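You operate a simulated robot arm through the tools that you are given. There is no shell and no other tool. Be economical: measure what you need, move in short steps, check, and stop when the job is done.

The job below is to be done with a simulated two-armed robot. You get a single attempt, and the scene is never put back.

## Task
Pick up the carton that says "Clips" from the top of the bin rack with one hand, pass it to the other hand and put it on the knee-high shelf of the pale unit. Set down upright: carton.

The check looks at the end state, three seconds after you hand in, the way a careful person would. Anything else that was tipped, shoved, dropped, spilled or broken makes it a failure.

## Robot
Two 7-joint arms with two-finger grippers on one trunk, on a base that drives. Base frame: it is fixed to the floor where the robot stands at the start and does not move with it; the origin is under the middle of the robot, x ahead of it, y to its left, z up; the surface under the hand at the start is at about z = 500. Readings come in mm, rad, newtons and seconds.
The left shoulder is at the start at [-4, 217, 1218], the right one opposite. With the tool pointing down near the work surface each hand reaches from about 100 to 620 mm from the robot's upright axis, wherever it stands, measured 20 degrees to its own side. Places, roughly: knee-high shelf of the pale unit [-900, 2600, 600]. Payload 3.18 kg a hand.
The tool frame of a hand sits at the grasp point between the pads (the TCP): z along the fingers, y along the line on which they close. The tips reach 30 mm beyond it. The gripper opens to 144 mm. The gripper's body begins 103 mm behind the TCP.
Orientation is that of the tool frame in the base frame, as a unit quaternion [x, y, z, w]. With the fingers straight down and closing along the base's y, the tool's x points along the base's -x, its y along +y and its z along -z.

## Interface
- The arms move only by the tool servo_tool. It takes "left_series", "right_series" or both (then of equal length, played together; a hand with none holds still); each is a list of rows, each a list of 7 numbers: the turn, a rotation vector about the tool's x, y, z in rad, then the shift along the tool's x, y, z in m, then the gripper command, from -1 (fully open) to 1 (shut), values between in proportion. In form: [[rx, ry, rz, x, y, z, gripper], ...]. A call has 1 to 8 rows; each row shifts and turns the commanded pose from where the row before left it, along the tool's axes as they then stand. Rows are played at 5 a second. More than 50 mm and 0.15 rad between two rows, or a gripper value outside its range, and nothing of the call is played. Where a pose cannot be reached the arm comes as near as it can. A force on the tool above 40 N (or 10 N above the force at the start of the call, whichever is more), or a blocked arm, ends the call early, and 0.2 s more pass. The fingers move at their own pace and stop on an object; they squeeze with about 45 N. The grip force told is the motor's: it shows also when the fingers shut on nothing. Time passes only in rows, and 0.2 s behind the last, so rows that do not move let the fingers close. The reply holds the time, the measured pose of the TCP, the force on the tool along the base axes, the opening and the grip force, in the units named above and with some noise, with the torque about the TCP (base axes, N m) and any sound that the robot's microphone picked up, and new pictures: "views" is both (left out), scene, wrist or none (wrist: the cameras of the hands that moved).
- Cameras (640 x 400 px; columns grow to the right, rows downward): "scene" is now at [73.4, -15, 1446.9]; the picture's right is [-0.03, -1.00, -0.00], its down [-0.33, 0.01, -0.94] and it looks along [0.94, -0.02, -0.33] (base axes); focal length 214 px, centre (320, 200). "left" rides on the left gripper at [76, -16, -143] in its tool frame; the picture's right is [0.21, 0.98, 0.00], its down [-0.84, 0.18, -0.51] and it looks along [-0.50, 0.11, 0.86] (tool axes); focal length 218 px, centre (320, 200). "right" rides on the right gripper at [76, 16, -143] in its tool frame; the picture's right is [-0.21, 0.98, 0.00], its down [-0.84, -0.18, -0.51] and it looks along [-0.50, -0.11, 0.86] (tool axes); focal length 218 px, centre (320, 200). There is no depth. A picture from a camera that has moved, and an enlarged one, comes with that camera's place and axes in the base frame and with its lens. The place of the scene camera against the robot may be out by one fixed shift of up to 25 mm in any direction.
- lift_body(by): slides the trunk up (or, below 0, down) by that many mm; the arms and the scene camera ride with it, the base frame stays. It gives what a move gives, with no picture.
- drive_base(legs): drives the robot by 1 to 6 legs, each [ahead, left, turn to the left] in mm, mm and rad, along the robot's own axes; the way and the turn of a leg run together, so that a leg with both is an arc; at most 1500 mm and 3.142 rad a leg. The arms and the cameras ride along, it lands a little off, and it stops where it bumps. It gives what a move gives, and a new picture of the scene camera.
- aim_head(pan, tilt): turns the head with the scene camera to pan (to the left, within 1.396 rad either way) and tilt (down, from -0.506 to 1.204), counted from straight ahead of the robot. It gives what a move gives, and a new picture of the scene camera.
- close_up(camera, box): a new picture of the part [left, top, right, bottom] of that camera's present view, enlarged. It takes no simulated time.
- sign_off(): hands the job in; it is judged then, once.

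Go step by step. Nothing tells you exact positions but the pictures and the camera data: compare them with the known pose of the tool, close in by small moves and look again before you grip or let go. The budget is 120 turns and 260 pictures, counting those below and the enlarged ones. Unless the task says otherwise, let go and move clear before handing in, and close with one line.

The tools are called after ">>>" as name(argument=value, ...) on one line, values as JSON. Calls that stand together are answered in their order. servo_tool: Moves the arms, as the interface text tells. Its arguments: {"type":"object","properties":{"left_series":{"type":"array"},"right_series":{"type":"array"},"views":{"type":"string","enum":["both","scene","wrist","none"]}},"required":[]} The other tools are called the same way: lift_body (by) slides the trunk up or down; drive_base (legs) drives the base; aim_head (pan, tilt) turns the head that bears the scene camera; close_up (camera, box) takes an enlarged picture of a part of a camera's view; sign_off () hands the job in.

At the start:

```text
time: 0.0
left_position: [300.9, 227.6, 1008.2]
left_ee_rot: [0.005, 1.0, 0.0, 0.013]
left_force: [-0.2, 0.2, 0.3]
left_ft_torque: [0.0, 0.0, 0.03]
left_finger_gap: 144.1
left_grip_force: 0.0
right_position: [337.1, -144.9, 1003.5]
right_ee_rot: [0.01, 1.0, 0.002, 0.003]
right_force: [-0.5, 0.0, -0.2]
right_ft_torque: [0.02, 0.02, -0.02]
right_finger_gap: 143.9
right_grip_force: 0.1
trunk travel left (down, up): [-297.0, 73.0]
robot x, y, heading: [-29.0, 3.0, -0.01]
head pan, tilt: [-0.014, 0.368]
```

scene: 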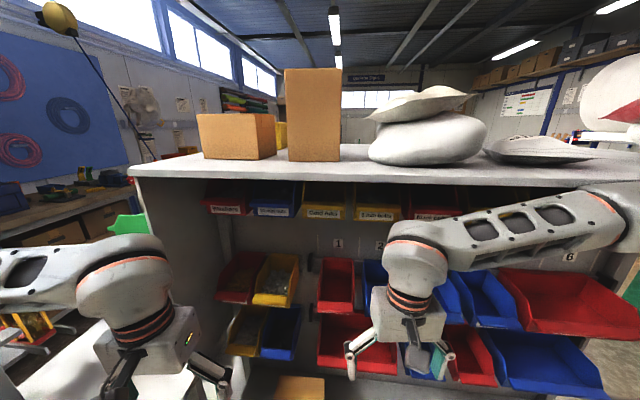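
right: 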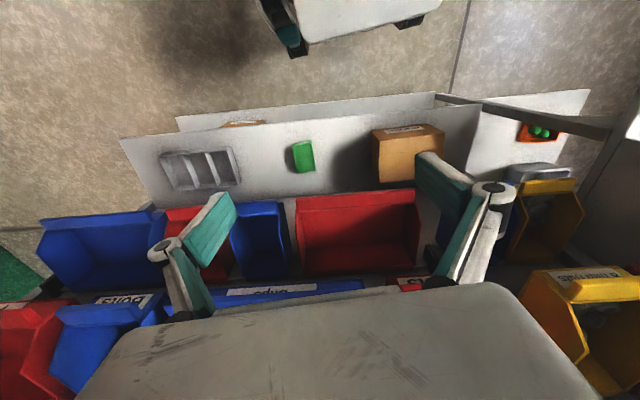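
left: 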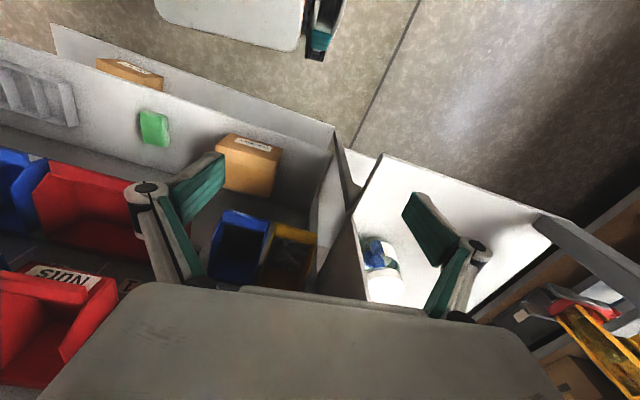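

I see two cartons and sacks on top of the bin rack, with no legible text yet. I'll enlarge the picture to look for the "Clips" label.

>>> close_up(camera="scene", box=[180, 50, 380, 175])

>>> close_up(camera="scene", box=[190, 170, 510, 370])

```text
3.20 times, centred on (280, 112) of scene
camera zoom: at [73.4, -15.0, 1446.9], right [-0.03, -1.0, 0.0], down [-0.33, 0.01, -0.94], along [0.94, -0.02, -0.33], focal length 686 px, centre (448, 480)
```

zoom: 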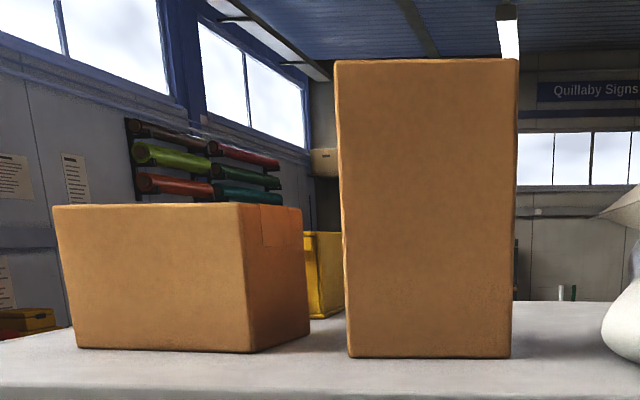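

```text
2.00 times, centred on (350, 270) of scene
camera zoom: at [73.4, -15.0, 1446.9], right [-0.03, -1.0, 0.0], down [-0.33, 0.01, -0.94], along [0.94, -0.02, -0.33], focal length 429 px, centre (260, 60)
```

zoom: 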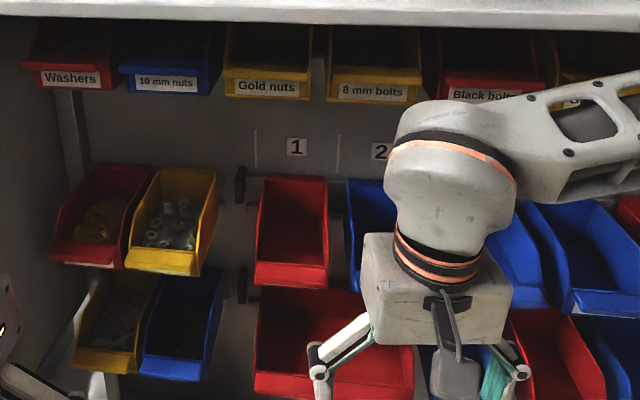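

No labels face me here. I'll raise the trunk and look down on the tops, then look around to see the other sides.

>>> lift_body(by=72)

>>> aim_head(pan=1.35, tilt=0.45)

>>> aim_head(pan=0.1, tilt=0.2)

```text
time: 0.7
left_position: [291.3, 226.8, 1048.9]
left_ee_rot: [0.011, 1.0, 0.0, 0.004]
left_force: [0.3, -0.4, 0.3]
left_ft_torque: [0.02, 0.0, 0.04]
left_finger_gap: 144.2
left_grip_force: 0.1
right_position: [284.1, -193.7, 984.3]
right_ee_rot: [0.031, 0.995, -0.062, -0.075]
right_force: [0.3, 0.5, 0.0]
right_ft_torque: [-0.04, 0.03, 0.0]
right_finger_gap: 143.9
right_grip_force: 0.1
trunk travel left (down, up): [-339.0, 30.0]
robot x, y, heading: [-56.2, 7.0, -0.023]
head pan, tilt: [-0.014, 0.368]
stopped: the force on the tool passed its limit at 68 N (the readings are from after the stop); the commanded pose is now the measured one
```

```text
time: 2.2
left_position: [289.8, 228.0, 1047.8]
left_ee_rot: [0.009, 1.0, 0.0, 0.005]
left_force: [-0.6, 0.8, -0.7]
left_ft_torque: [-0.02, 0.03, 0.03]
left_finger_gap: 144.1
left_grip_force: 0.1
right_position: [288.3, -191.0, 982.1]
right_ee_rot: [0.03, 0.995, -0.06, -0.073]
right_force: [-0.1, -0.4, 0.1]
right_ft_torque: [-0.01, -0.03, 0.0]
right_finger_gap: 144.0
right_grip_force: 0.1
trunk travel left (down, up): [-339.0, 30.0]
robot x, y, heading: [-59.2, 9.0, -0.02]
head pan, tilt: [1.349, 0.45]
camera scene: at [-7.6, 79.6, 1480.6], right [0.97, -0.24, 0.01], down [-0.09, -0.42, -0.9], along [0.22, 0.88, -0.43], focal length 214 px, centre (320, 200)
```

scene: 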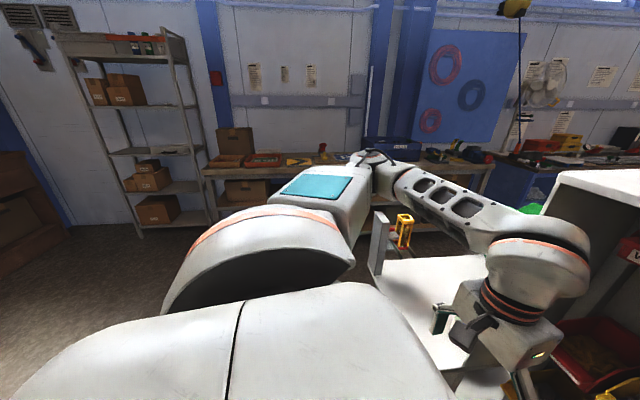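

```text
time: 3.7
left_position: [290.3, 229.1, 1048.1]
left_ee_rot: [0.009, 1.0, 0.0, 0.005]
left_force: [0.0, 0.4, 0.4]
left_ft_torque: [0.03, -0.01, 0.03]
left_finger_gap: 144.0
left_grip_force: 0.1
right_position: [286.4, -191.1, 981.9]
right_ee_rot: [0.029, 0.995, -0.06, -0.072]
right_force: [0.0, -0.1, -0.5]
right_ft_torque: [-0.01, -0.01, 0.01]
right_finger_gap: 144.1
right_grip_force: 0.1
trunk travel left (down, up): [-339.0, 30.0]
robot x, y, heading: [-53.8, 7.0, -0.02]
head pan, tilt: [0.099, 0.201]
camera scene: at [63.1, -2.1, 1504.3], right [0.08, -1.0, 0.0], down [-0.19, -0.01, -0.98], along [0.98, 0.08, -0.19], focal length 214 px, centre (320, 200)
```

scene: 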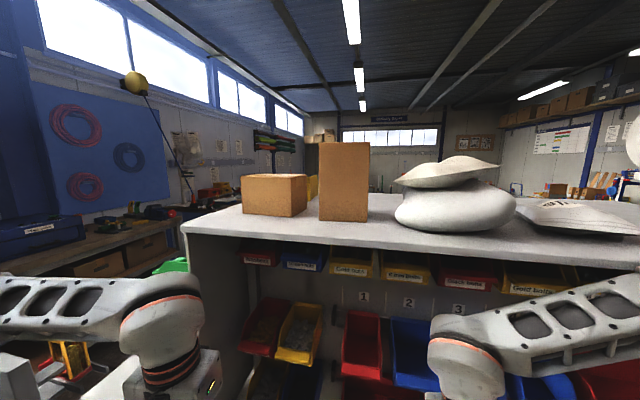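

The lift bumped the right arm against the rack, so I need distance before going further. I'll look to the right, then check the rack front for any damage.

>>> aim_head(pan=-1.39, tilt=0.5)

>>> aim_head(pan=0.0, tilt=0.8)

```text
time: 5.3
left_position: [289.2, 227.4, 1046.9]
left_ee_rot: [0.009, 1.0, 0.0, 0.005]
left_force: [0.1, -0.5, -0.6]
left_ft_torque: [0.04, 0.01, 0.02]
left_finger_gap: 144.2
left_grip_force: 0.0
right_position: [287.5, -191.8, 981.4]
right_ee_rot: [0.029, 0.995, -0.061, -0.072]
right_force: [0.3, -0.6, -0.5]
right_ft_torque: [0.0, -0.02, -0.03]
right_finger_gap: 144.0
right_grip_force: 0.0
trunk travel left (down, up): [-339.0, 30.0]
robot x, y, heading: [-56.2, 8.4, -0.018]
head pan, tilt: [-1.389, 0.499]
camera scene: at [-14.6, -99.3, 1475.4], right [-0.99, -0.16, -0.01], down [-0.07, 0.47, -0.88], along [0.15, -0.87, -0.48], focal length 214 px, centre (320, 200)
```

scene: 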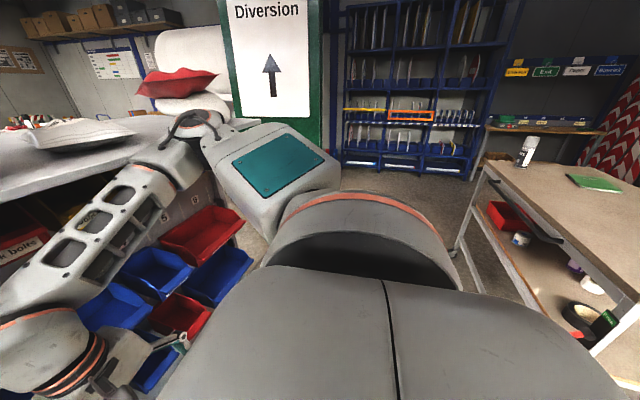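

```text
time: 6.8
left_position: [289.9, 227.6, 1047.9]
left_ee_rot: [0.008, 1.0, -0.001, 0.005]
left_force: [0.3, 0.8, -0.8]
left_ft_torque: [0.01, -0.02, 0.0]
left_finger_gap: 144.0
left_grip_force: 0.1
right_position: [286.7, -191.0, 981.3]
right_ee_rot: [0.028, 0.995, -0.062, -0.073]
right_force: [-0.3, 0.3, -0.4]
right_ft_torque: [0.01, -0.03, 0.02]
right_finger_gap: 144.0
right_grip_force: 0.1
trunk travel left (down, up): [-339.0, 30.0]
robot x, y, heading: [-55.1, 9.2, -0.013]
head pan, tilt: [0.0, 0.799]
camera scene: at [51.7, -11.2, 1450.4], right [-0.02, -1.0, 0.0], down [-0.71, 0.02, -0.71], along [0.71, -0.01, -0.71], focal length 214 px, centre (320, 200)
```

scene: 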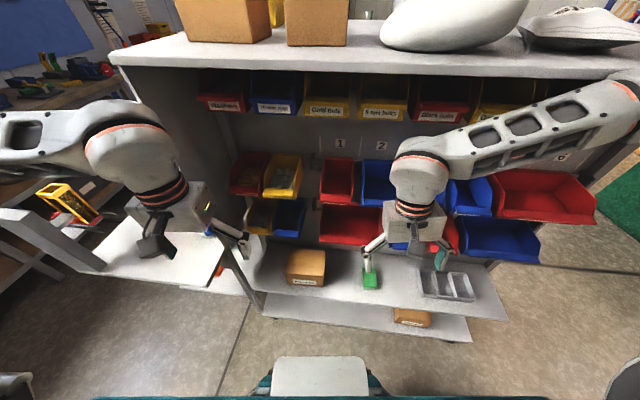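

The rack and bins look undisturbed. There is free floor behind me, so I'll back up, which also clears the right elbow from the rack edge.

>>> drive_base(legs=[[-450, 0, 0]])

>>> lift_body(by=29)

>>> aim_head(pan=0.0, tilt=0.35)

```text
time: 7.5
left_position: [292.6, 227.6, 1045.6]
left_ee_rot: [0.013, 1.0, -0.001, 0.002]
left_force: [-0.4, -1.2, -0.8]
left_ft_torque: [-0.02, 0.01, -0.01]
left_finger_gap: 144.0
left_grip_force: 0.1
right_position: [286.1, -191.3, 981.5]
right_ee_rot: [0.032, 0.995, -0.062, -0.076]
right_force: [0.1, -0.9, 0.5]
right_ft_torque: [0.01, 0.0, -0.03]
right_finger_gap: 143.9
right_grip_force: 0.1
trunk travel left (down, up): [-339.0, 30.0]
robot x, y, heading: [-53.1, 6.9, -0.029]
head pan, tilt: [0.0, 0.799]
stopped in leg 1: the robot was blocked; the commanded pose is now the measured one
camera scene: at [55.2, -7.8, 1450.3], right [-0.03, -1.0, 0.0], down [-0.71, 0.02, -0.7], along [0.7, -0.02, -0.71], focal length 214 px, centre (320, 200)
```

scene: 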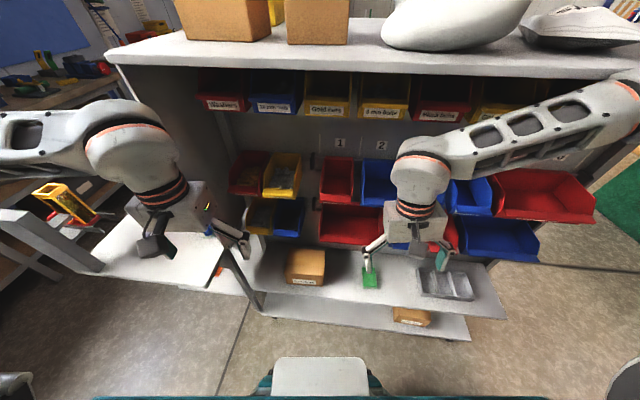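

```text
time: 8.2
left_position: [286.1, 228.3, 1077.4]
left_ee_rot: [0.011, 1.0, -0.001, 0.007]
left_force: [-0.1, 0.4, 0.2]
left_ft_torque: [0.01, 0.01, -0.02]
left_finger_gap: 144.1
left_grip_force: 0.0
right_position: [279.6, -190.8, 1010.3]
right_ee_rot: [0.03, 0.995, -0.06, -0.073]
right_force: [-0.1, 0.0, 0.5]
right_ft_torque: [0.02, 0.01, -0.01]
right_finger_gap: 144.2
right_grip_force: 0.1
trunk travel left (down, up): [-368.0, 1.0]
robot x, y, heading: [-58.4, 4.9, -0.024]
head pan, tilt: [0.0, 0.799]
```

```text
time: 9.1
left_position: [285.3, 227.9, 1077.4]
left_ee_rot: [0.011, 1.0, -0.001, 0.006]
left_force: [0.1, -0.1, -0.1]
left_ft_torque: [0.01, 0.02, 0.01]
left_finger_gap: 143.9
left_grip_force: 0.1
right_position: [280.8, -191.5, 1010.9]
right_ee_rot: [0.032, 0.995, -0.062, -0.073]
right_force: [0.5, -0.6, -0.1]
right_ft_torque: [-0.02, -0.01, 0.0]
right_finger_gap: 143.8
right_grip_force: 0.1
trunk travel left (down, up): [-368.0, 1.0]
robot x, y, heading: [-52.2, 9.0, -0.029]
head pan, tilt: [0.0, 0.351]
camera scene: at [59.1, -8.9, 1518.8], right [-0.02, -1.0, 0.0], down [-0.33, 0.01, -0.94], along [0.94, -0.02, -0.33], focal length 214 px, centre (320, 200)
```

scene: 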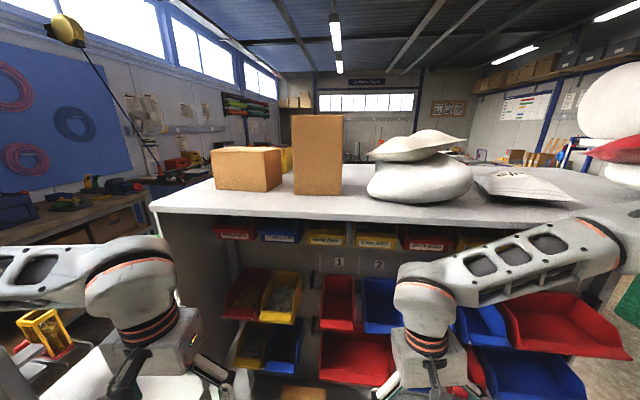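

The back-up was blocked at once; I need to see what touches. I'll look at the right elbow and then down behind on both sides.

>>> aim_head(pan=-0.9, tilt=0.45)

>>> aim_head(pan=-1.39, tilt=1.1)

>>> aim_head(pan=1.39, tilt=1.1)

```text
time: 10.3
left_position: [287.3, 227.4, 1076.5]
left_ee_rot: [0.012, 1.0, -0.001, 0.007]
left_force: [-0.1, -0.2, -0.2]
left_ft_torque: [-0.02, 0.01, 0.0]
left_finger_gap: 143.9
left_grip_force: 0.0
right_position: [281.1, -191.9, 1011.1]
right_ee_rot: [0.031, 0.995, -0.062, -0.072]
right_force: [0.0, 0.3, -0.7]
right_ft_torque: [-0.02, 0.0, -0.02]
right_finger_gap: 143.7
right_grip_force: 0.0
trunk travel left (down, up): [-368.0, 1.0]
robot x, y, heading: [-55.0, 8.7, -0.025]
head pan, tilt: [-0.901, 0.45]
camera scene: at [21.3, -79.8, 1509.1], right [-0.8, -0.6, -0.01], down [-0.25, 0.35, -0.9], along [0.55, -0.72, -0.43], focal length 214 px, centre (320, 200)
```

scene: 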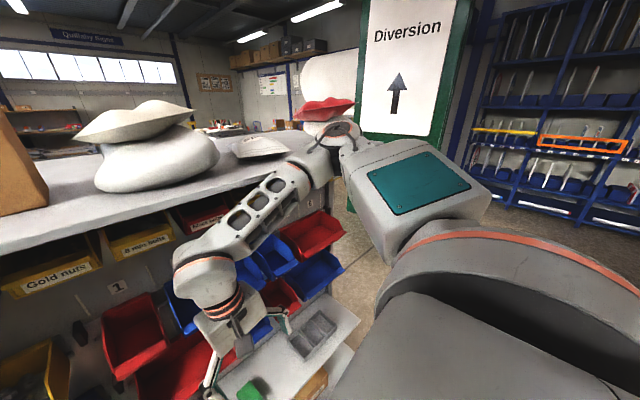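

```text
time: 11.3
left_position: [286.0, 229.1, 1077.7]
left_ee_rot: [0.012, 1.0, 0.0, 0.007]
left_force: [-0.1, 1.1, 0.3]
left_ft_torque: [0.04, 0.01, 0.01]
left_finger_gap: 144.1
left_grip_force: 0.2
right_position: [281.8, -191.5, 1009.8]
right_ee_rot: [0.031, 0.995, -0.061, -0.073]
right_force: [1.0, -0.1, -0.1]
right_ft_torque: [-0.06, 0.0, 0.0]
right_finger_gap: 144.0
right_grip_force: 0.0
trunk travel left (down, up): [-368.0, 1.0]
robot x, y, heading: [-52.6, 7.1, -0.025]
head pan, tilt: [-1.389, 1.1]
camera scene: at [-23.3, -68.8, 1456.2], right [-0.99, -0.16, -0.01], down [-0.13, 0.88, -0.46], along [0.09, -0.45, -0.89], focal length 214 px, centre (320, 200)
```

scene: 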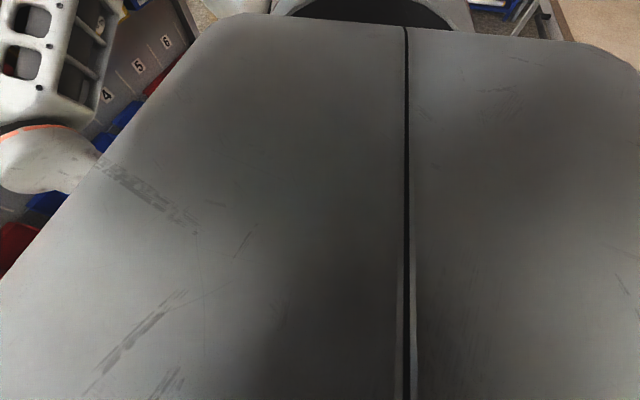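

```text
time: 13.8
left_position: [285.4, 229.2, 1076.8]
left_ee_rot: [0.011, 1.0, -0.001, 0.007]
left_force: [-0.6, -0.8, 0.3]
left_ft_torque: [0.0, -0.01, -0.01]
left_finger_gap: 144.0
left_grip_force: 0.0
right_position: [280.3, -191.3, 1010.1]
right_ee_rot: [0.031, 0.995, -0.061, -0.073]
right_force: [-0.4, -0.9, 0.4]
right_ft_torque: [-0.02, 0.02, -0.01]
right_finger_gap: 143.9
right_grip_force: 0.0
trunk travel left (down, up): [-368.0, 1.0]
robot x, y, heading: [-55.7, 7.5, -0.02]
head pan, tilt: [1.389, 1.1]
camera scene: at [-20.4, 55.6, 1456.2], right [0.98, -0.2, 0.01], down [-0.17, -0.87, -0.46], along [0.11, 0.44, -0.89], focal length 214 px, centre (320, 200)
```

scene: 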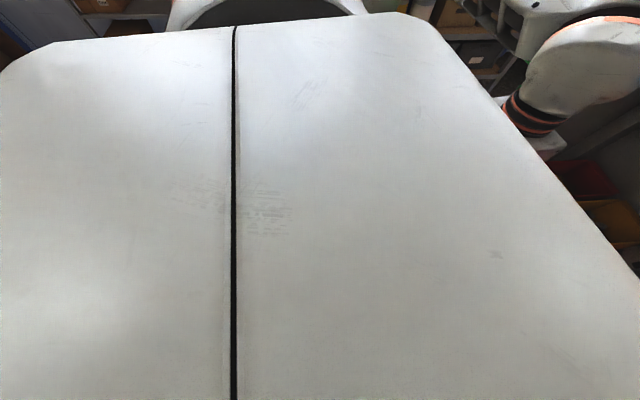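

The right elbow is up beside the rack's top edge, and it may have been hooking. I'll try a short retreat now.

>>> drive_base(legs=[[-60, 0, 0]])

>>> aim_head(pan=-1.0, tilt=0.3)

```text
time: 14.8
left_position: [238.6, 231.3, 1071.8]
left_ee_rot: [0.01, 1.0, -0.001, 0.0]
left_force: [-0.7, 0.0, 0.6]
left_ft_torque: [0.01, -0.13, -0.03]
left_finger_gap: 143.9
left_grip_force: 0.0
right_position: [233.8, -188.1, 1006.2]
right_ee_rot: [0.03, 0.994, -0.062, -0.08]
right_force: [-0.9, 0.4, 0.9]
right_ft_torque: [-0.01, -0.12, 0.06]
right_finger_gap: 144.1
right_grip_force: 0.1
trunk travel left (down, up): [-368.0, 1.0]
robot x, y, heading: [-116.0, 7.4, -0.021]
head pan, tilt: [1.389, 1.1]
camera scene: at [-63.3, 57.1, 1455.6], right [0.98, -0.2, 0.0], down [-0.18, -0.87, -0.45], along [0.09, 0.44, -0.89], focal length 214 px, centre (320, 200)
```

scene: 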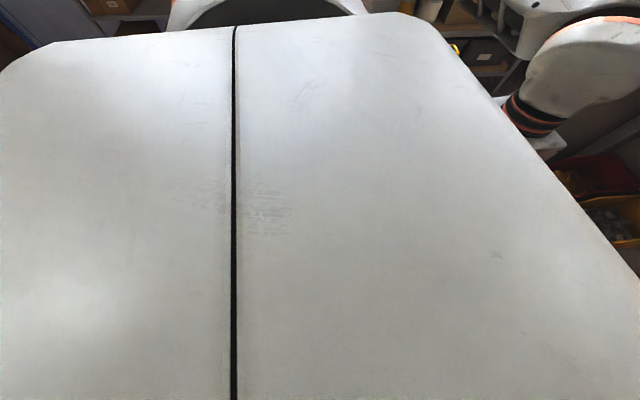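

```text
time: 16.9
left_position: [239.8, 230.8, 1072.0]
left_ee_rot: [0.01, 1.0, -0.001, -0.001]
left_force: [-0.2, -0.2, 0.2]
left_ft_torque: [-0.01, -0.03, -0.02]
left_finger_gap: 143.8
left_grip_force: 0.1
right_position: [235.1, -188.7, 1005.0]
right_ee_rot: [0.03, 0.994, -0.064, -0.08]
right_force: [-0.3, 0.6, -0.4]
right_ft_torque: [0.01, 0.0, -0.01]
right_finger_gap: 144.0
right_grip_force: 0.0
trunk travel left (down, up): [-368.0, 1.0]
robot x, y, heading: [-115.6, 7.7, -0.027]
head pan, tilt: [-1.0, 0.3]
camera scene: at [-24.3, -84.3, 1521.6], right [-0.85, -0.52, 0.0], down [-0.15, 0.25, -0.96], along [0.5, -0.81, -0.3], focal length 214 px, centre (320, 200)
```

scene: 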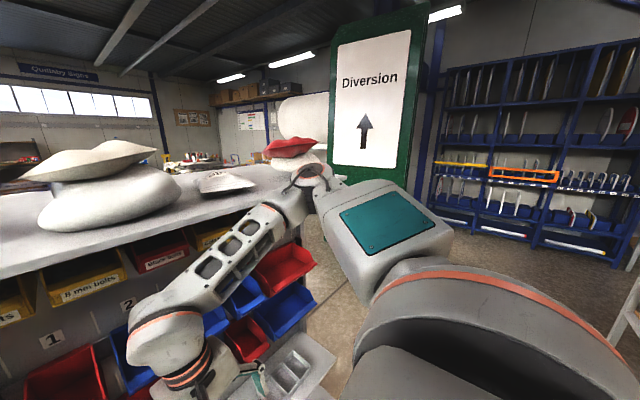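

It moves now. I'll back up further with the hands clear, then look at the carton tops.

>>> drive_base(legs=[[-200, 0, 0]])

>>> aim_head(pan=0.2, tilt=0.35)

>>> close_up(camera="scene", box=[240, 100, 440, 225])

```text
time: 18.6
left_position: [38.2, 235.2, 1071.8]
left_ee_rot: [0.012, 1.0, -0.001, 0.0]
left_force: [-0.2, 0.6, 0.0]
left_ft_torque: [-0.01, -0.02, -0.04]
left_finger_gap: 143.8
left_grip_force: 0.0
right_position: [32.9, -184.9, 1005.5]
right_ee_rot: [0.031, 0.994, -0.062, -0.08]
right_force: [0.2, -0.7, 0.3]
right_ft_torque: [0.01, -0.05, 0.02]
right_finger_gap: 144.0
right_grip_force: 0.0
trunk travel left (down, up): [-368.0, 1.0]
robot x, y, heading: [-314.6, 14.5, -0.024]
head pan, tilt: [-1.0, 0.3]
camera scene: at [-227.2, -79.9, 1521.7], right [-0.85, -0.52, 0.0], down [-0.15, 0.25, -0.96], along [0.5, -0.82, -0.3], focal length 214 px, centre (320, 200)
```

scene: 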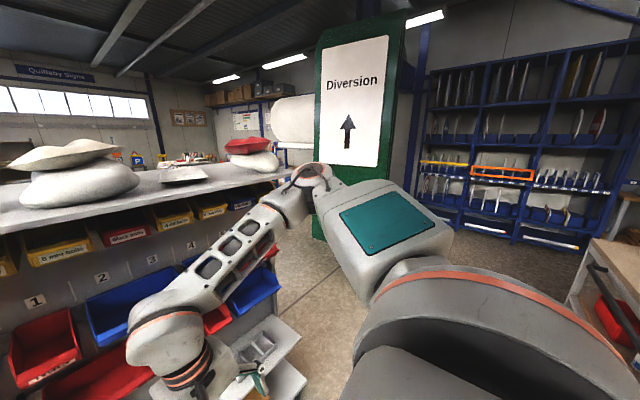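

```text
time: 19.9
left_position: [39.7, 234.3, 1072.3]
left_ee_rot: [0.011, 1.0, -0.001, -0.001]
left_force: [-0.1, -1.2, -0.5]
left_ft_torque: [0.0, 0.02, 0.03]
left_finger_gap: 144.2
left_grip_force: 0.0
right_position: [33.3, -184.7, 1004.8]
right_ee_rot: [0.032, 0.994, -0.063, -0.08]
right_force: [0.0, -0.1, 0.6]
right_ft_torque: [0.01, 0.0, -0.01]
right_finger_gap: 144.0
right_grip_force: 0.1
trunk travel left (down, up): [-368.0, 1.0]
robot x, y, heading: [-319.6, 13.3, -0.025]
head pan, tilt: [0.201, 0.351]
camera scene: at [-183.1, 16.1, 1516.9], right [0.17, -0.98, 0.0], down [-0.34, -0.06, -0.94], along [0.92, 0.16, -0.34], focal length 214 px, centre (320, 200)
```

scene: 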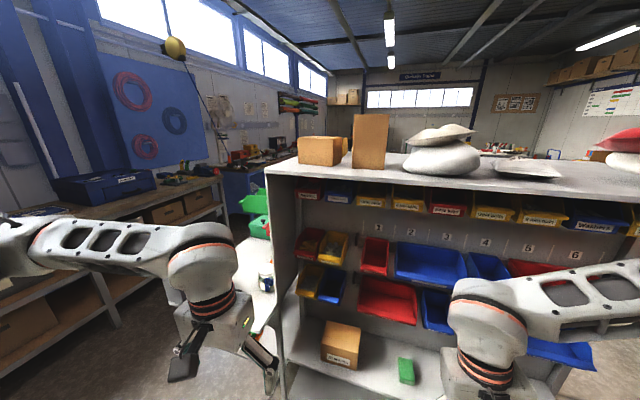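

```text
3.20 times, centred on (340, 162) of scene
camera zoom: at [-183.1, 16.1, 1516.9], right [0.17, -0.98, 0.0], down [-0.34, -0.06, -0.94], along [0.92, 0.16, -0.34], focal length 686 px, centre (256, 320)
```

zoom: 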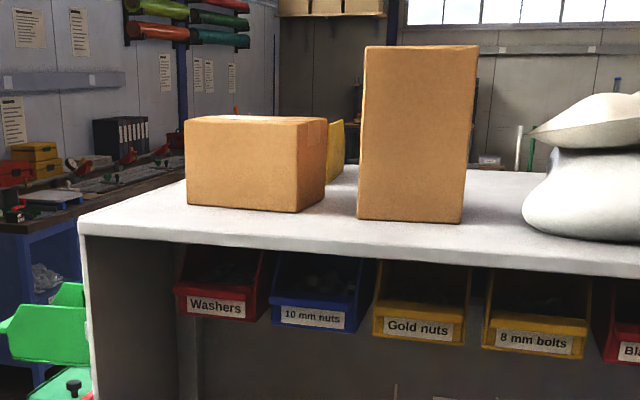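

I estimate the rack top at z≈1365, front edge x≈440: low carton at about x 600, y 100–240, tall carton at x 565, y -80–35. No label is visible on the fronts, so I'll raise the left hand to look at the tops with its camera.

>>> servo_tool(left_series=[[0, 0, 0, 0, 0, -0.05, -1], [0, 0, 0, 0, 0, -0.05, -1], [0, 0, 0, 0, 0, -0.05, -1], [0, 0, 0, 0, 0, -0.05, -1], [0, 0, 0, 0, 0, -0.05, -1], [0, 0, 0, 0, 0, -0.05, -1], [0, 0, 0, 0, 0, -0.05, -1], [0, 0, 0, 0, 0, -0.05, -1]], views="wrist")

>>> servo_tool(left_series=[[0, 0, 0, -0.03, 0, -0.03, -1], [0, 0, 0, -0.03, 0, -0.03, -1], [0, 0, 0, -0.03, 0, -0.03, -1], [0, 0, 0, -0.03, 0, -0.03, -1], [0, 0, 0, -0.04, 0, -0.03, -1], [0, 0, 0, -0.04, 0, -0.03, -1]], views="both")

```text
time: 21.8
left_position: [24.0, 215.0, 1457.9]
left_ee_rot: [0.013, 1.0, 0.0, -0.001]
left_force: [-0.7, -0.8, -0.2]
left_ft_torque: [0.08, -0.04, 0.01]
left_finger_gap: 144.0
left_grip_force: 0.1
left hand out of reach, approached as far as the arm can: row 8
right_position: [32.8, -186.7, 1004.4]
right_ee_rot: [0.031, 0.994, -0.062, -0.079]
right_force: [0.1, 0.8, 0.2]
right_ft_torque: [0.03, -0.03, -0.03]
right_finger_gap: 143.9
right_grip_force: 0.0
trunk travel left (down, up): [-368.0, 1.0]
robot x, y, heading: [-315.4, 14.4, -0.026]
head pan, tilt: [0.201, 0.351]
camera left: at [-53.8, 203.0, 1600.2], right [-0.19, 0.98, 0.0], down [0.85, 0.16, 0.51], along [0.5, 0.09, -0.86], focal length 218 px, centre (320, 200)
```

left: 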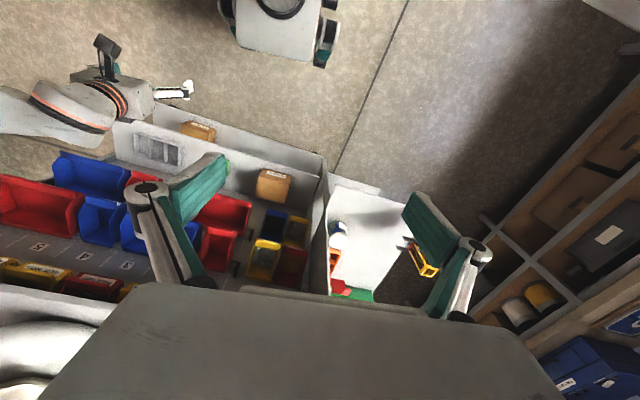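

```text
time: 23.1
left_position: [66.7, 140.2, 1474.3]
left_ee_rot: [0.012, 1.0, 0.0, -0.001]
left_force: [0.1, 0.3, -0.3]
left_ft_torque: [0.01, 0.0, 0.0]
left_finger_gap: 143.9
left_grip_force: 0.1
left hand out of reach, approached as far as the arm can: row 1, 2, 3, 4, 5, 6
right_position: [32.8, -185.3, 1004.3]
right_ee_rot: [0.031, 0.994, -0.062, -0.081]
right_force: [0.2, 0.3, 0.2]
right_ft_torque: [-0.01, 0.03, 0.02]
right_finger_gap: 144.0
right_grip_force: 0.0
trunk travel left (down, up): [-368.0, 1.0]
robot x, y, heading: [-317.9, 13.2, -0.025]
head pan, tilt: [0.201, 0.351]
camera scene: at [-183.1, 15.6, 1516.9], right [0.18, -0.98, 0.0], down [-0.34, -0.06, -0.94], along [0.92, 0.16, -0.34], focal length 214 px, centre (320, 200)
camera left: at [-9.7, 127.0, 1617.5], right [-0.19, 0.98, 0.0], down [0.85, 0.16, 0.51], along [0.5, 0.09, -0.86], focal length 218 px, centre (320, 200)
```

scene: 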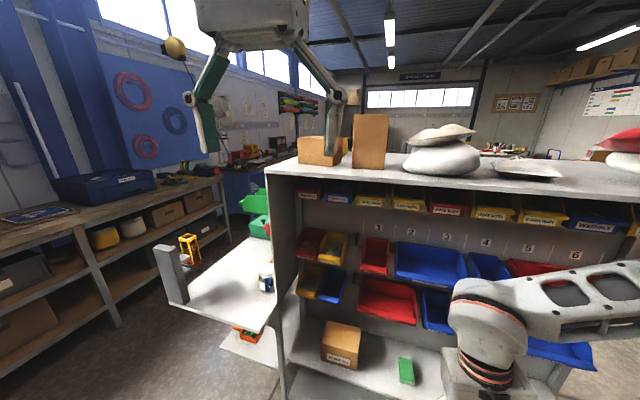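
left: 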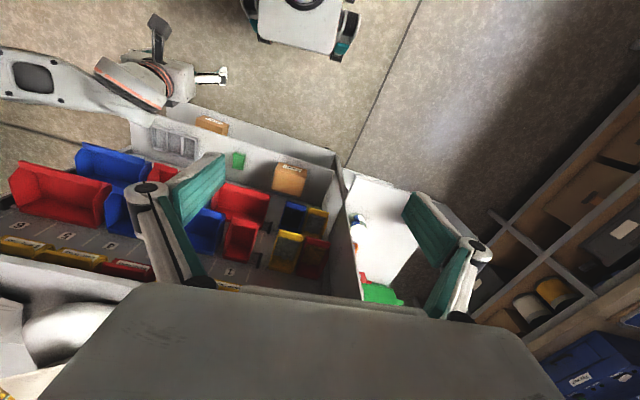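

The wrist camera can't see up there in this posture. I'll drive left to view the cartons' left sides with the scene camera; floor there is clear.

>>> drive_base(legs=[[0, 750, 0]])

>>> aim_head(pan=-0.5, tilt=0.2)

```text
time: 30.1
left_position: [79.9, 884.6, 1473.4]
left_ee_rot: [0.006, 1.0, 0.0, 0.0]
left_force: [-0.1, -0.2, 0.0]
left_ft_torque: [-0.02, 0.01, 0.02]
left_finger_gap: 143.9
left_grip_force: 0.1
right_position: [50.3, 558.6, 1004.1]
right_ee_rot: [0.026, 0.994, -0.063, -0.08]
right_force: [-0.5, -0.3, -0.1]
right_ft_torque: [0.0, -0.04, 0.01]
right_finger_gap: 144.3
right_grip_force: 0.0
trunk travel left (down, up): [-368.0, 1.0]
robot x, y, heading: [-302.0, 755.7, -0.015]
head pan, tilt: [0.201, 0.351]
camera scene: at [-169.0, 757.7, 1516.9], right [0.19, -0.98, 0.0], down [-0.34, -0.06, -0.94], along [0.92, 0.17, -0.34], focal length 214 px, centre (320, 200)
```

scene: 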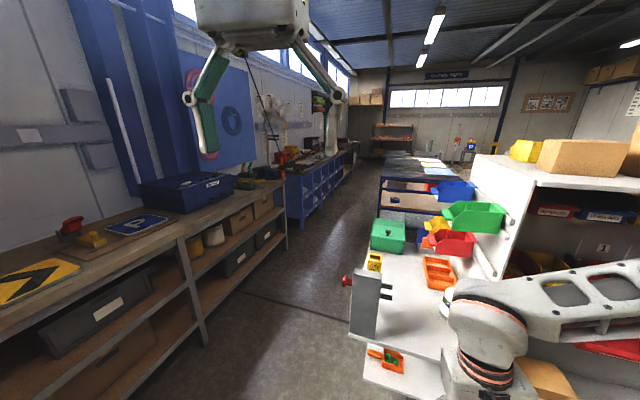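

```text
time: 31.1
left_position: [80.5, 884.2, 1473.4]
left_ee_rot: [0.006, 1.0, -0.001, 0.0]
left_force: [0.4, 0.3, 0.0]
left_ft_torque: [0.01, -0.04, 0.03]
left_finger_gap: 143.9
left_grip_force: 0.0
right_position: [50.2, 558.2, 1004.7]
right_ee_rot: [0.027, 0.994, -0.063, -0.08]
right_force: [-0.1, -0.6, 0.1]
right_ft_torque: [-0.04, 0.03, 0.03]
right_finger_gap: 144.0
right_grip_force: 0.1
trunk travel left (down, up): [-368.0, 1.0]
robot x, y, heading: [-300.3, 753.0, -0.007]
head pan, tilt: [-0.499, 0.201]
camera scene: at [-179.3, 694.7, 1530.9], right [-0.49, -0.87, 0.0], down [-0.17, 0.1, -0.98], along [0.85, -0.48, -0.2], focal length 214 px, centre (320, 200)
```

scene: 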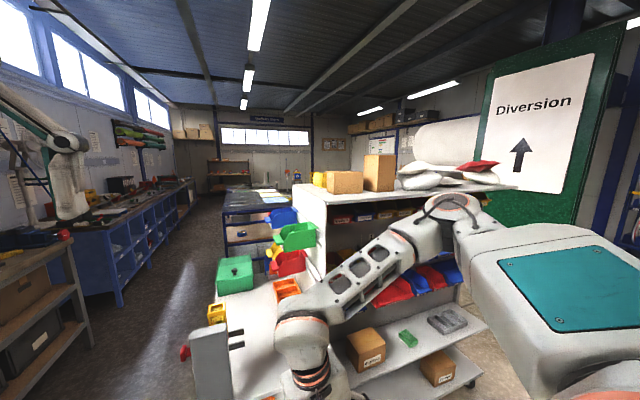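

>>> close_up(camera="scene", box=[300, 140, 420, 215])

>>> close_up(camera="scene", box=[330, 315, 490, 400])

```text
5.33 times, centred on (360, 178) of scene
camera zoom: at [-179.3, 694.7, 1530.9], right [-0.49, -0.87, 0.0], down [-0.17, 0.1, -0.98], along [0.85, -0.48, -0.2], focal length 1144 px, centre (107, 320)
```

zoom: 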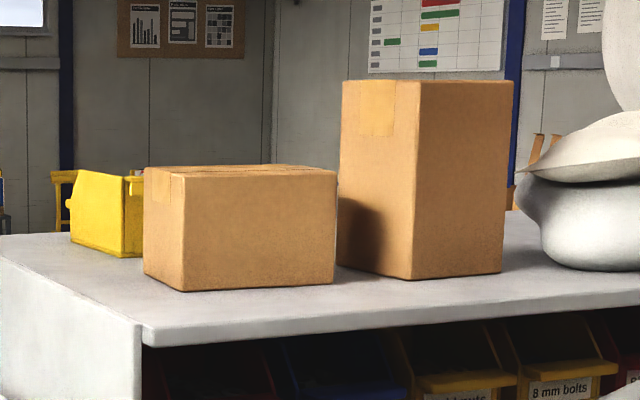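

```text
4.00 times, centred on (410, 358) of scene
camera zoom: at [-179.3, 694.7, 1530.9], right [-0.49, -0.87, 0.0], down [-0.17, 0.1, -0.98], along [0.85, -0.48, -0.2], focal length 858 px, centre (-40, -430)
```

zoom: 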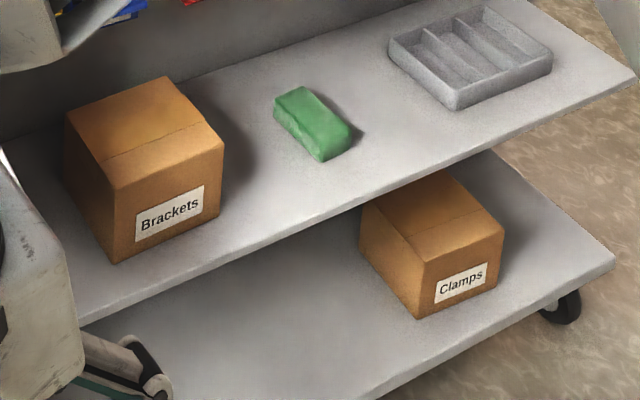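

No labels face left or front; by the pattern of the other cartons (label parallel to the tape) the labels are on the backs. I'll tuck the arms in and sidle down the aisle on the left, facing the rack, to look at the backs.

>>> servo_tool(left_series=[[0, 0, 0, 0.02, 0, 0.045, -1], [0, 0, 0, 0.02, 0, 0.045, -1], [0, 0, 0, 0.02, 0, 0.045, -1], [0, 0, 0, 0.02, 0, 0.045, -1], [0, 0, 0, 0.03, 0, 0.03, -1], [0, 0, 0, 0.03, 0, 0.03, -1]], right_series=[[0, 0, 0, 0.02, 0, 0, -1], [0, 0, 0, 0.02, 0, -0.02, -1], [0, 0, 0, 0.02, 0, -0.02, -1], [0, 0, 0, 0.02, 0, -0.02, -1], [0, 0, 0, 0.02, 0, -0.02, -1], [0, 0, 0, 0.02, 0, -0.02, -1]], views="none")

>>> aim_head(pan=0.0, tilt=0.5)

```text
time: 32.5
left_position: [-61.9, 884.1, 1232.2]
left_ee_rot: [0.005, 1.0, -0.002, -0.002]
left_force: [0.3, 0.2, 0.7]
left_ft_torque: [0.02, -0.01, -0.02]
left_finger_gap: 143.9
left_grip_force: 0.1
right_position: [-51.9, 579.4, 1122.5]
right_ee_rot: [0.026, 0.995, -0.062, -0.08]
right_force: [0.5, 0.7, -0.1]
right_ft_torque: [-0.03, -0.02, -0.01]
right_finger_gap: 143.9
right_grip_force: 0.0
trunk travel left (down, up): [-368.0, 1.0]
robot x, y, heading: [-303.0, 755.1, -0.014]
head pan, tilt: [-0.499, 0.201]
```

```text
time: 33.5
left_position: [-61.8, 882.4, 1232.1]
left_ee_rot: [0.006, 1.0, -0.002, 0.0]
left_force: [-0.2, -0.4, -0.2]
left_ft_torque: [-0.01, 0.03, 0.0]
left_finger_gap: 144.0
left_grip_force: 0.0
right_position: [-50.8, 579.7, 1124.2]
right_ee_rot: [0.026, 0.995, -0.062, -0.08]
right_force: [-0.3, 0.7, 0.3]
right_ft_torque: [0.04, 0.0, 0.01]
right_finger_gap: 144.0
right_grip_force: 0.1
trunk travel left (down, up): [-368.0, 1.0]
robot x, y, heading: [-304.0, 751.1, -0.016]
head pan, tilt: [0.0, 0.499]
camera scene: at [-169.6, 739.0, 1503.3], right [-0.01, -1.0, 0.0], down [-0.48, 0.01, -0.88], along [0.88, -0.01, -0.48], focal length 214 px, centre (320, 200)
```

scene: 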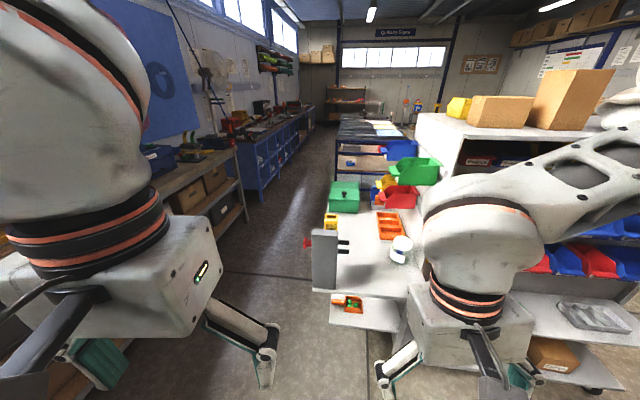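

The aisle runs between y≈680 (cart) and y≈1650 (bench), wide enough to sidle. I'll turn to face -y, back to mid-aisle, and look.

>>> drive_base(legs=[[0, 0, -1.555], [-430, 0, 0], [0, 700, 0]])

>>> aim_head(pan=0.8, tilt=0.5)

```text
time: 46.0
left_position: [520.3, 1001.5, 1231.5]
left_ee_rot: [0.683, 0.73, 0.0, -0.002]
left_force: [0.6, 1.5, -0.1]
left_ft_torque: [-0.01, 0.03, 0.0]
left_finger_gap: 143.8
left_grip_force: 0.1
right_position: [216.9, 966.7, 1125.0]
right_ee_rot: [0.693, 0.713, 0.009, -0.102]
right_force: [0.4, -0.6, 0.2]
right_ft_torque: [0.02, 0.0, 0.01]
right_finger_gap: 144.2
right_grip_force: 0.0
trunk travel left (down, up): [-368.0, 1.0]
robot x, y, heading: [372.4, 1232.2, -1.501]
head pan, tilt: [0.0, 0.499]
camera scene: at [381.9, 1086.0, 1503.2], right [-1.0, -0.07, 0.0], down [-0.03, 0.48, -0.88], along [0.06, -0.88, -0.48], focal length 214 px, centre (320, 200)
```

scene: 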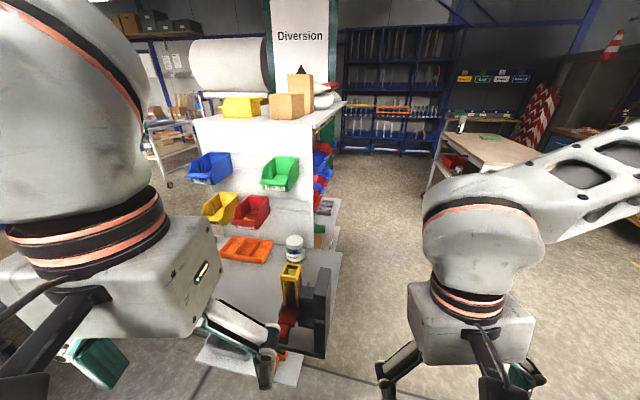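

```text
time: 47.1
left_position: [519.8, 1000.8, 1233.1]
left_ee_rot: [0.683, 0.73, 0.0, -0.001]
left_force: [0.0, 0.6, -0.1]
left_ft_torque: [-0.01, -0.03, 0.01]
left_finger_gap: 143.8
left_grip_force: 0.0
right_position: [216.6, 967.2, 1124.1]
right_ee_rot: [0.693, 0.713, 0.009, -0.101]
right_force: [-0.4, -0.7, 0.2]
right_ft_torque: [-0.01, -0.02, 0.01]
right_finger_gap: 144.0
right_grip_force: 0.1
trunk travel left (down, up): [-368.0, 1.0]
robot x, y, heading: [373.5, 1235.0, -1.505]
head pan, tilt: [0.799, 0.499]
camera scene: at [445.0, 1117.7, 1503.2], right [-0.65, -0.76, 0.0], down [-0.36, 0.31, -0.88], along [0.67, -0.57, -0.48], focal length 214 px, centre (320, 200)
```

scene: 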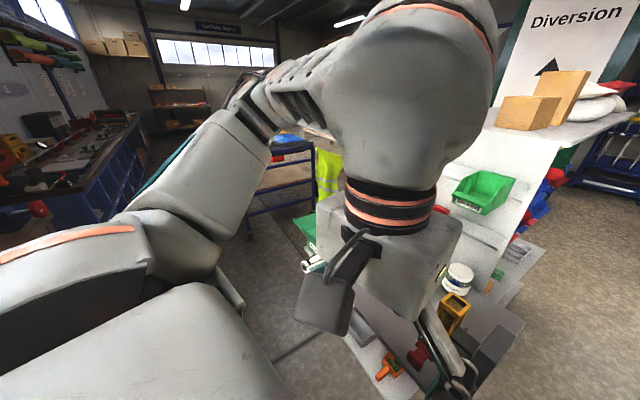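

Path ahead along the aisle looks free. I'll straighten and sidle on to about x=1200.

>>> drive_base(legs=[[0, 0, -0.07], [0, 800, 0]])

>>> aim_head(pan=-0.4, tilt=0.2)

```text
time: 55.0
left_position: [1315.2, 1001.5, 1231.8]
left_ee_rot: [0.698, 0.716, 0.001, -0.002]
left_force: [0.4, 0.6, -0.7]
left_ft_torque: [0.01, -0.01, 0.01]
left_finger_gap: 144.0
left_grip_force: 0.0
right_position: [1011.6, 981.7, 1124.9]
right_ee_rot: [0.71, 0.697, 0.011, -0.102]
right_force: [-0.1, -0.9, 0.7]
right_ft_torque: [0.02, 0.04, 0.03]
right_finger_gap: 143.9
right_grip_force: 0.0
trunk travel left (down, up): [-368.0, 1.0]
robot x, y, heading: [1177.8, 1239.2, -1.549]
head pan, tilt: [0.799, 0.499]
camera scene: at [1246.2, 1121.5, 1503.2], right [-0.68, -0.73, 0.0], down [-0.35, 0.33, -0.88], along [0.64, -0.6, -0.48], focal length 214 px, centre (320, 200)
```

scene: 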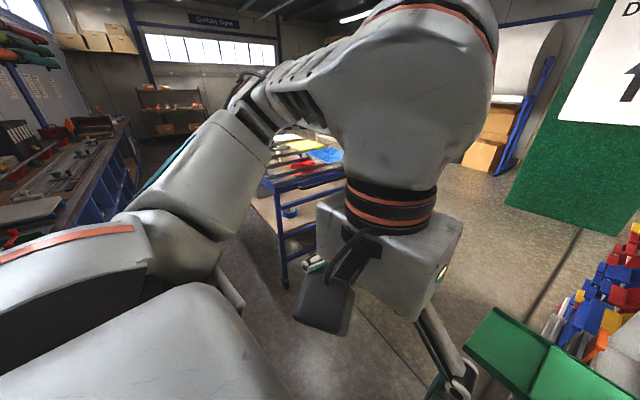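

```text
time: 56.4
left_position: [1313.6, 1001.9, 1232.6]
left_ee_rot: [0.699, 0.715, 0.0, -0.001]
left_force: [-1.1, -1.3, 1.0]
left_ft_torque: [0.0, 0.0, 0.05]
left_finger_gap: 144.4
left_grip_force: 0.1
right_position: [1011.8, 981.0, 1124.4]
right_ee_rot: [0.709, 0.697, 0.011, -0.102]
right_force: [0.0, -0.6, 0.1]
right_ft_torque: [-0.03, 0.02, 0.01]
right_finger_gap: 144.0
right_grip_force: 0.1
trunk travel left (down, up): [-368.0, 1.0]
robot x, y, heading: [1178.0, 1237.5, -1.549]
head pan, tilt: [-0.4, 0.201]
camera scene: at [1145.2, 1096.8, 1530.9], right [-0.93, 0.37, 0.0], down [0.07, 0.19, -0.98], along [-0.36, -0.91, -0.2], focal length 214 px, centre (320, 200)
```

scene: 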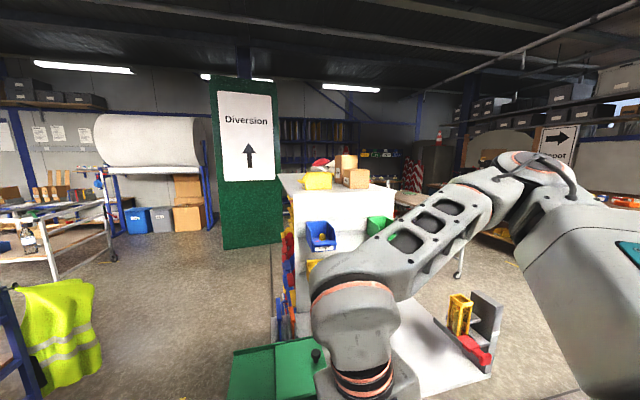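

>>> close_up(camera="scene", box=[280, 140, 400, 215])

```text
5.33 times, centred on (340, 178) of scene
camera zoom: at [1145.2, 1096.8, 1530.9], right [-0.93, 0.37, 0.0], down [0.07, 0.19, -0.98], along [-0.36, -0.91, -0.2], focal length 1144 px, centre (213, 320)
```

zoom: 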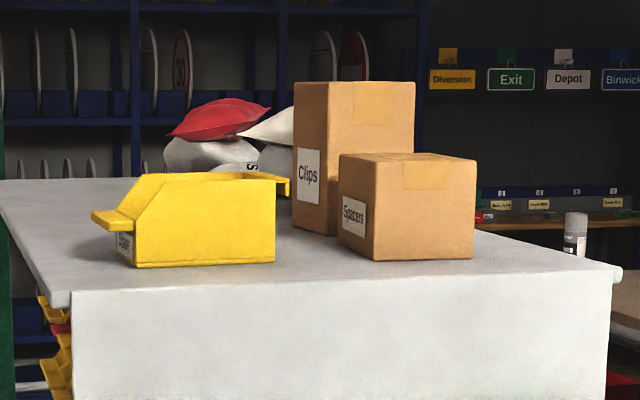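

The tall carton's back reads "Clips" (the low one is "Spacers"). Combining views: rack top z≈1378, Clips carton about 100×100×165 mm, front face x≈501, y centre ≈ -18. I'll retrace my path to the front of the rack.

>>> drive_base(legs=[[0, -1480, 0], [440, 0, 0], [0, 0, 1.549], [0, -660, 0]])

>>> aim_head(pan=0.0, tilt=0.4)

```text
time: 81.8
left_position: [-115.1, 270.9, 1231.7]
left_ee_rot: [-0.001, 1.0, -0.001, -0.001]
left_force: [0.1, 0.4, -0.8]
left_ft_torque: [-0.04, -0.05, -0.03]
left_finger_gap: 143.9
left_grip_force: 0.1
right_position: [-99.7, -31.9, 1124.5]
right_ee_rot: [0.017, 0.995, -0.063, -0.08]
right_force: [0.0, -0.2, 0.0]
right_ft_torque: [-0.02, -0.01, -0.01]
right_finger_gap: 143.9
right_grip_force: 0.1
trunk travel left (down, up): [-368.0, 1.0]
robot x, y, heading: [-350.6, 135.5, 0.003]
head pan, tilt: [-0.4, 0.201]
camera scene: at [-225.9, 88.4, 1530.9], right [-0.39, -0.92, 0.0], down [-0.18, 0.08, -0.98], along [0.9, -0.38, -0.2], focal length 214 px, centre (320, 200)
```

scene: 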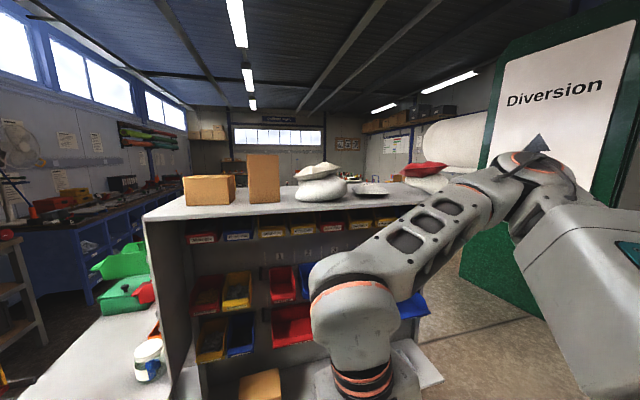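

```text
time: 82.7
left_position: [-115.1, 270.2, 1231.9]
left_ee_rot: [-0.001, 1.0, -0.001, -0.002]
left_force: [0.6, -0.8, -0.9]
left_ft_torque: [-0.01, -0.03, 0.03]
left_finger_gap: 144.2
left_grip_force: 0.0
right_position: [-98.4, -32.3, 1123.7]
right_ee_rot: [0.017, 0.995, -0.064, -0.08]
right_force: [0.7, 0.3, -0.4]
right_ft_torque: [0.04, -0.02, -0.01]
right_finger_gap: 144.1
right_grip_force: 0.0
trunk travel left (down, up): [-368.0, 1.0]
robot x, y, heading: [-353.8, 141.3, 0.002]
head pan, tilt: [0.0, 0.4]
camera scene: at [-219.2, 124.7, 1512.4], right [0.0, -1.0, 0.0], down [-0.39, 0.0, -0.92], along [0.92, 0.0, -0.39], focal length 214 px, centre (320, 200)
```

scene: 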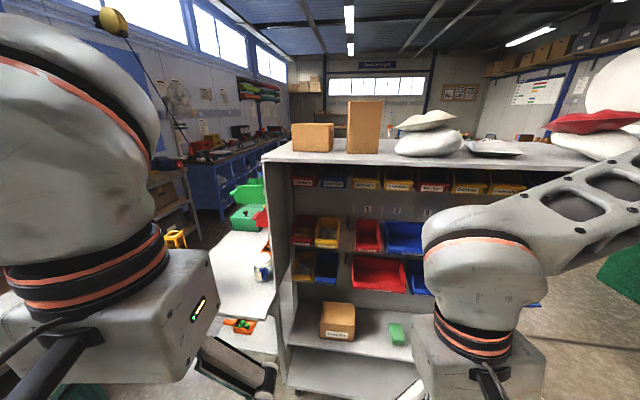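

I'm back in front of the rack. Next I'll bring the right hand forward and pitch its tool to point forward for a level side grip on the carton.

>>> servo_tool(right_series=[[0, 0, 0, -0.04, 0, -0.03, -1], [0, 0, 0, -0.04, 0, -0.03, -1], [0, 0, 0, -0.04, 0, -0.03, -1], [0, 0, 0, -0.04, 0, -0.03, -1], [0, -0.14, 0, -0.03, 0, 0, -1], [0, -0.14, 0, -0.03, 0, 0, -1], [0, -0.14, 0, -0.03, 0, 0, -1], [0, -0.14, 0, -0.03, 0, 0, -1]], views="none")

>>> servo_tool(right_series=[[0, -0.145, 0, 0, 0, 0, -1], [0, -0.145, 0, 0, 0, 0, -1], [0, -0.145, 0, 0, 0, 0, -1], [0, -0.145, 0, 0, 0, 0, -1], [0, -0.145, 0, 0, 0, 0, -1], [0, -0.145, 0, 0, 0, 0, -1], [0, -0.145, 0, 0, 0, 0, -1], [0, -0.145, 0, 0, 0, 0, -1]], views="both")

```text
time: 84.5
left_position: [-115.0, 271.1, 1232.8]
left_ee_rot: [-0.002, 1.0, -0.001, -0.001]
left_force: [0.0, -0.2, -0.4]
left_ft_torque: [0.01, -0.04, 0.0]
left_finger_gap: 143.9
left_grip_force: 0.1
right_position: [150.4, -28.7, 1201.1]
right_ee_rot: [-0.001, 0.978, -0.065, 0.199]
right_force: [0.1, -0.4, -0.5]
right_ft_torque: [-0.02, 0.0, -0.01]
right_finger_gap: 144.1
right_grip_force: 0.0
right hand out of reach, approached as far as the arm can: row 4
trunk travel left (down, up): [-368.0, 1.0]
robot x, y, heading: [-353.7, 139.4, 0.004]
head pan, tilt: [0.0, 0.4]
```

```text
time: 86.3
left_position: [-116.2, 270.9, 1232.7]
left_ee_rot: [-0.001, 1.0, -0.001, 0.0]
left_force: [0.2, 0.6, 0.0]
left_ft_torque: [0.01, -0.05, -0.03]
left_finger_gap: 144.1
left_grip_force: 0.1
right_position: [169.6, -71.2, 1419.1]
right_ee_rot: [-0.036, 0.721, -0.054, 0.69]
right_force: [-0.2, 0.2, 0.4]
right_ft_torque: [-0.02, 0.03, 0.0]
right_finger_gap: 144.0
right_grip_force: 0.0
right hand out of reach, approached as far as the arm can: row 5, 6, 7, 8
trunk travel left (down, up): [-368.0, 1.0]
robot x, y, heading: [-354.1, 138.8, 0.007]
head pan, tilt: [0.0, 0.4]
camera scene: at [-220.8, 124.9, 1512.5], right [0.0, -1.0, 0.0], down [-0.39, 0.0, -0.92], along [0.92, 0.0, -0.39], focal length 214 px, centre (320, 200)
camera right: at [23.7, -60.2, 1347.1], right [0.03, 1.0, 0.08], down [-0.47, -0.06, 0.88], along [0.88, -0.07, 0.47], focal length 218 px, centre (320, 200)
```

scene: 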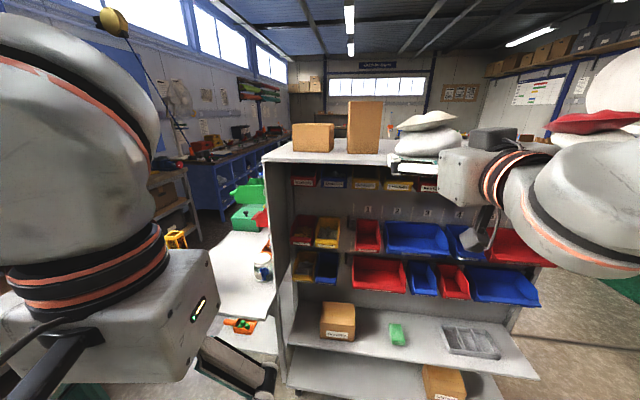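
right: 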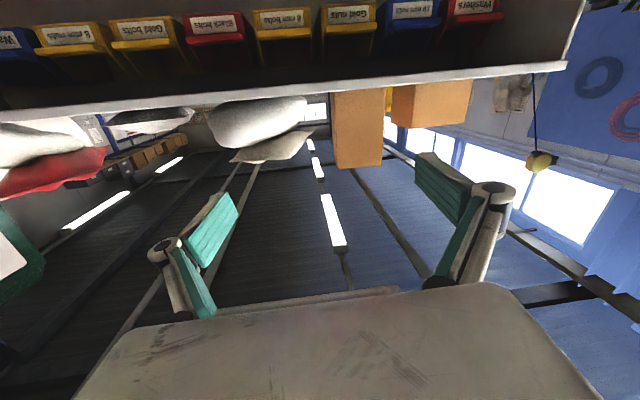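

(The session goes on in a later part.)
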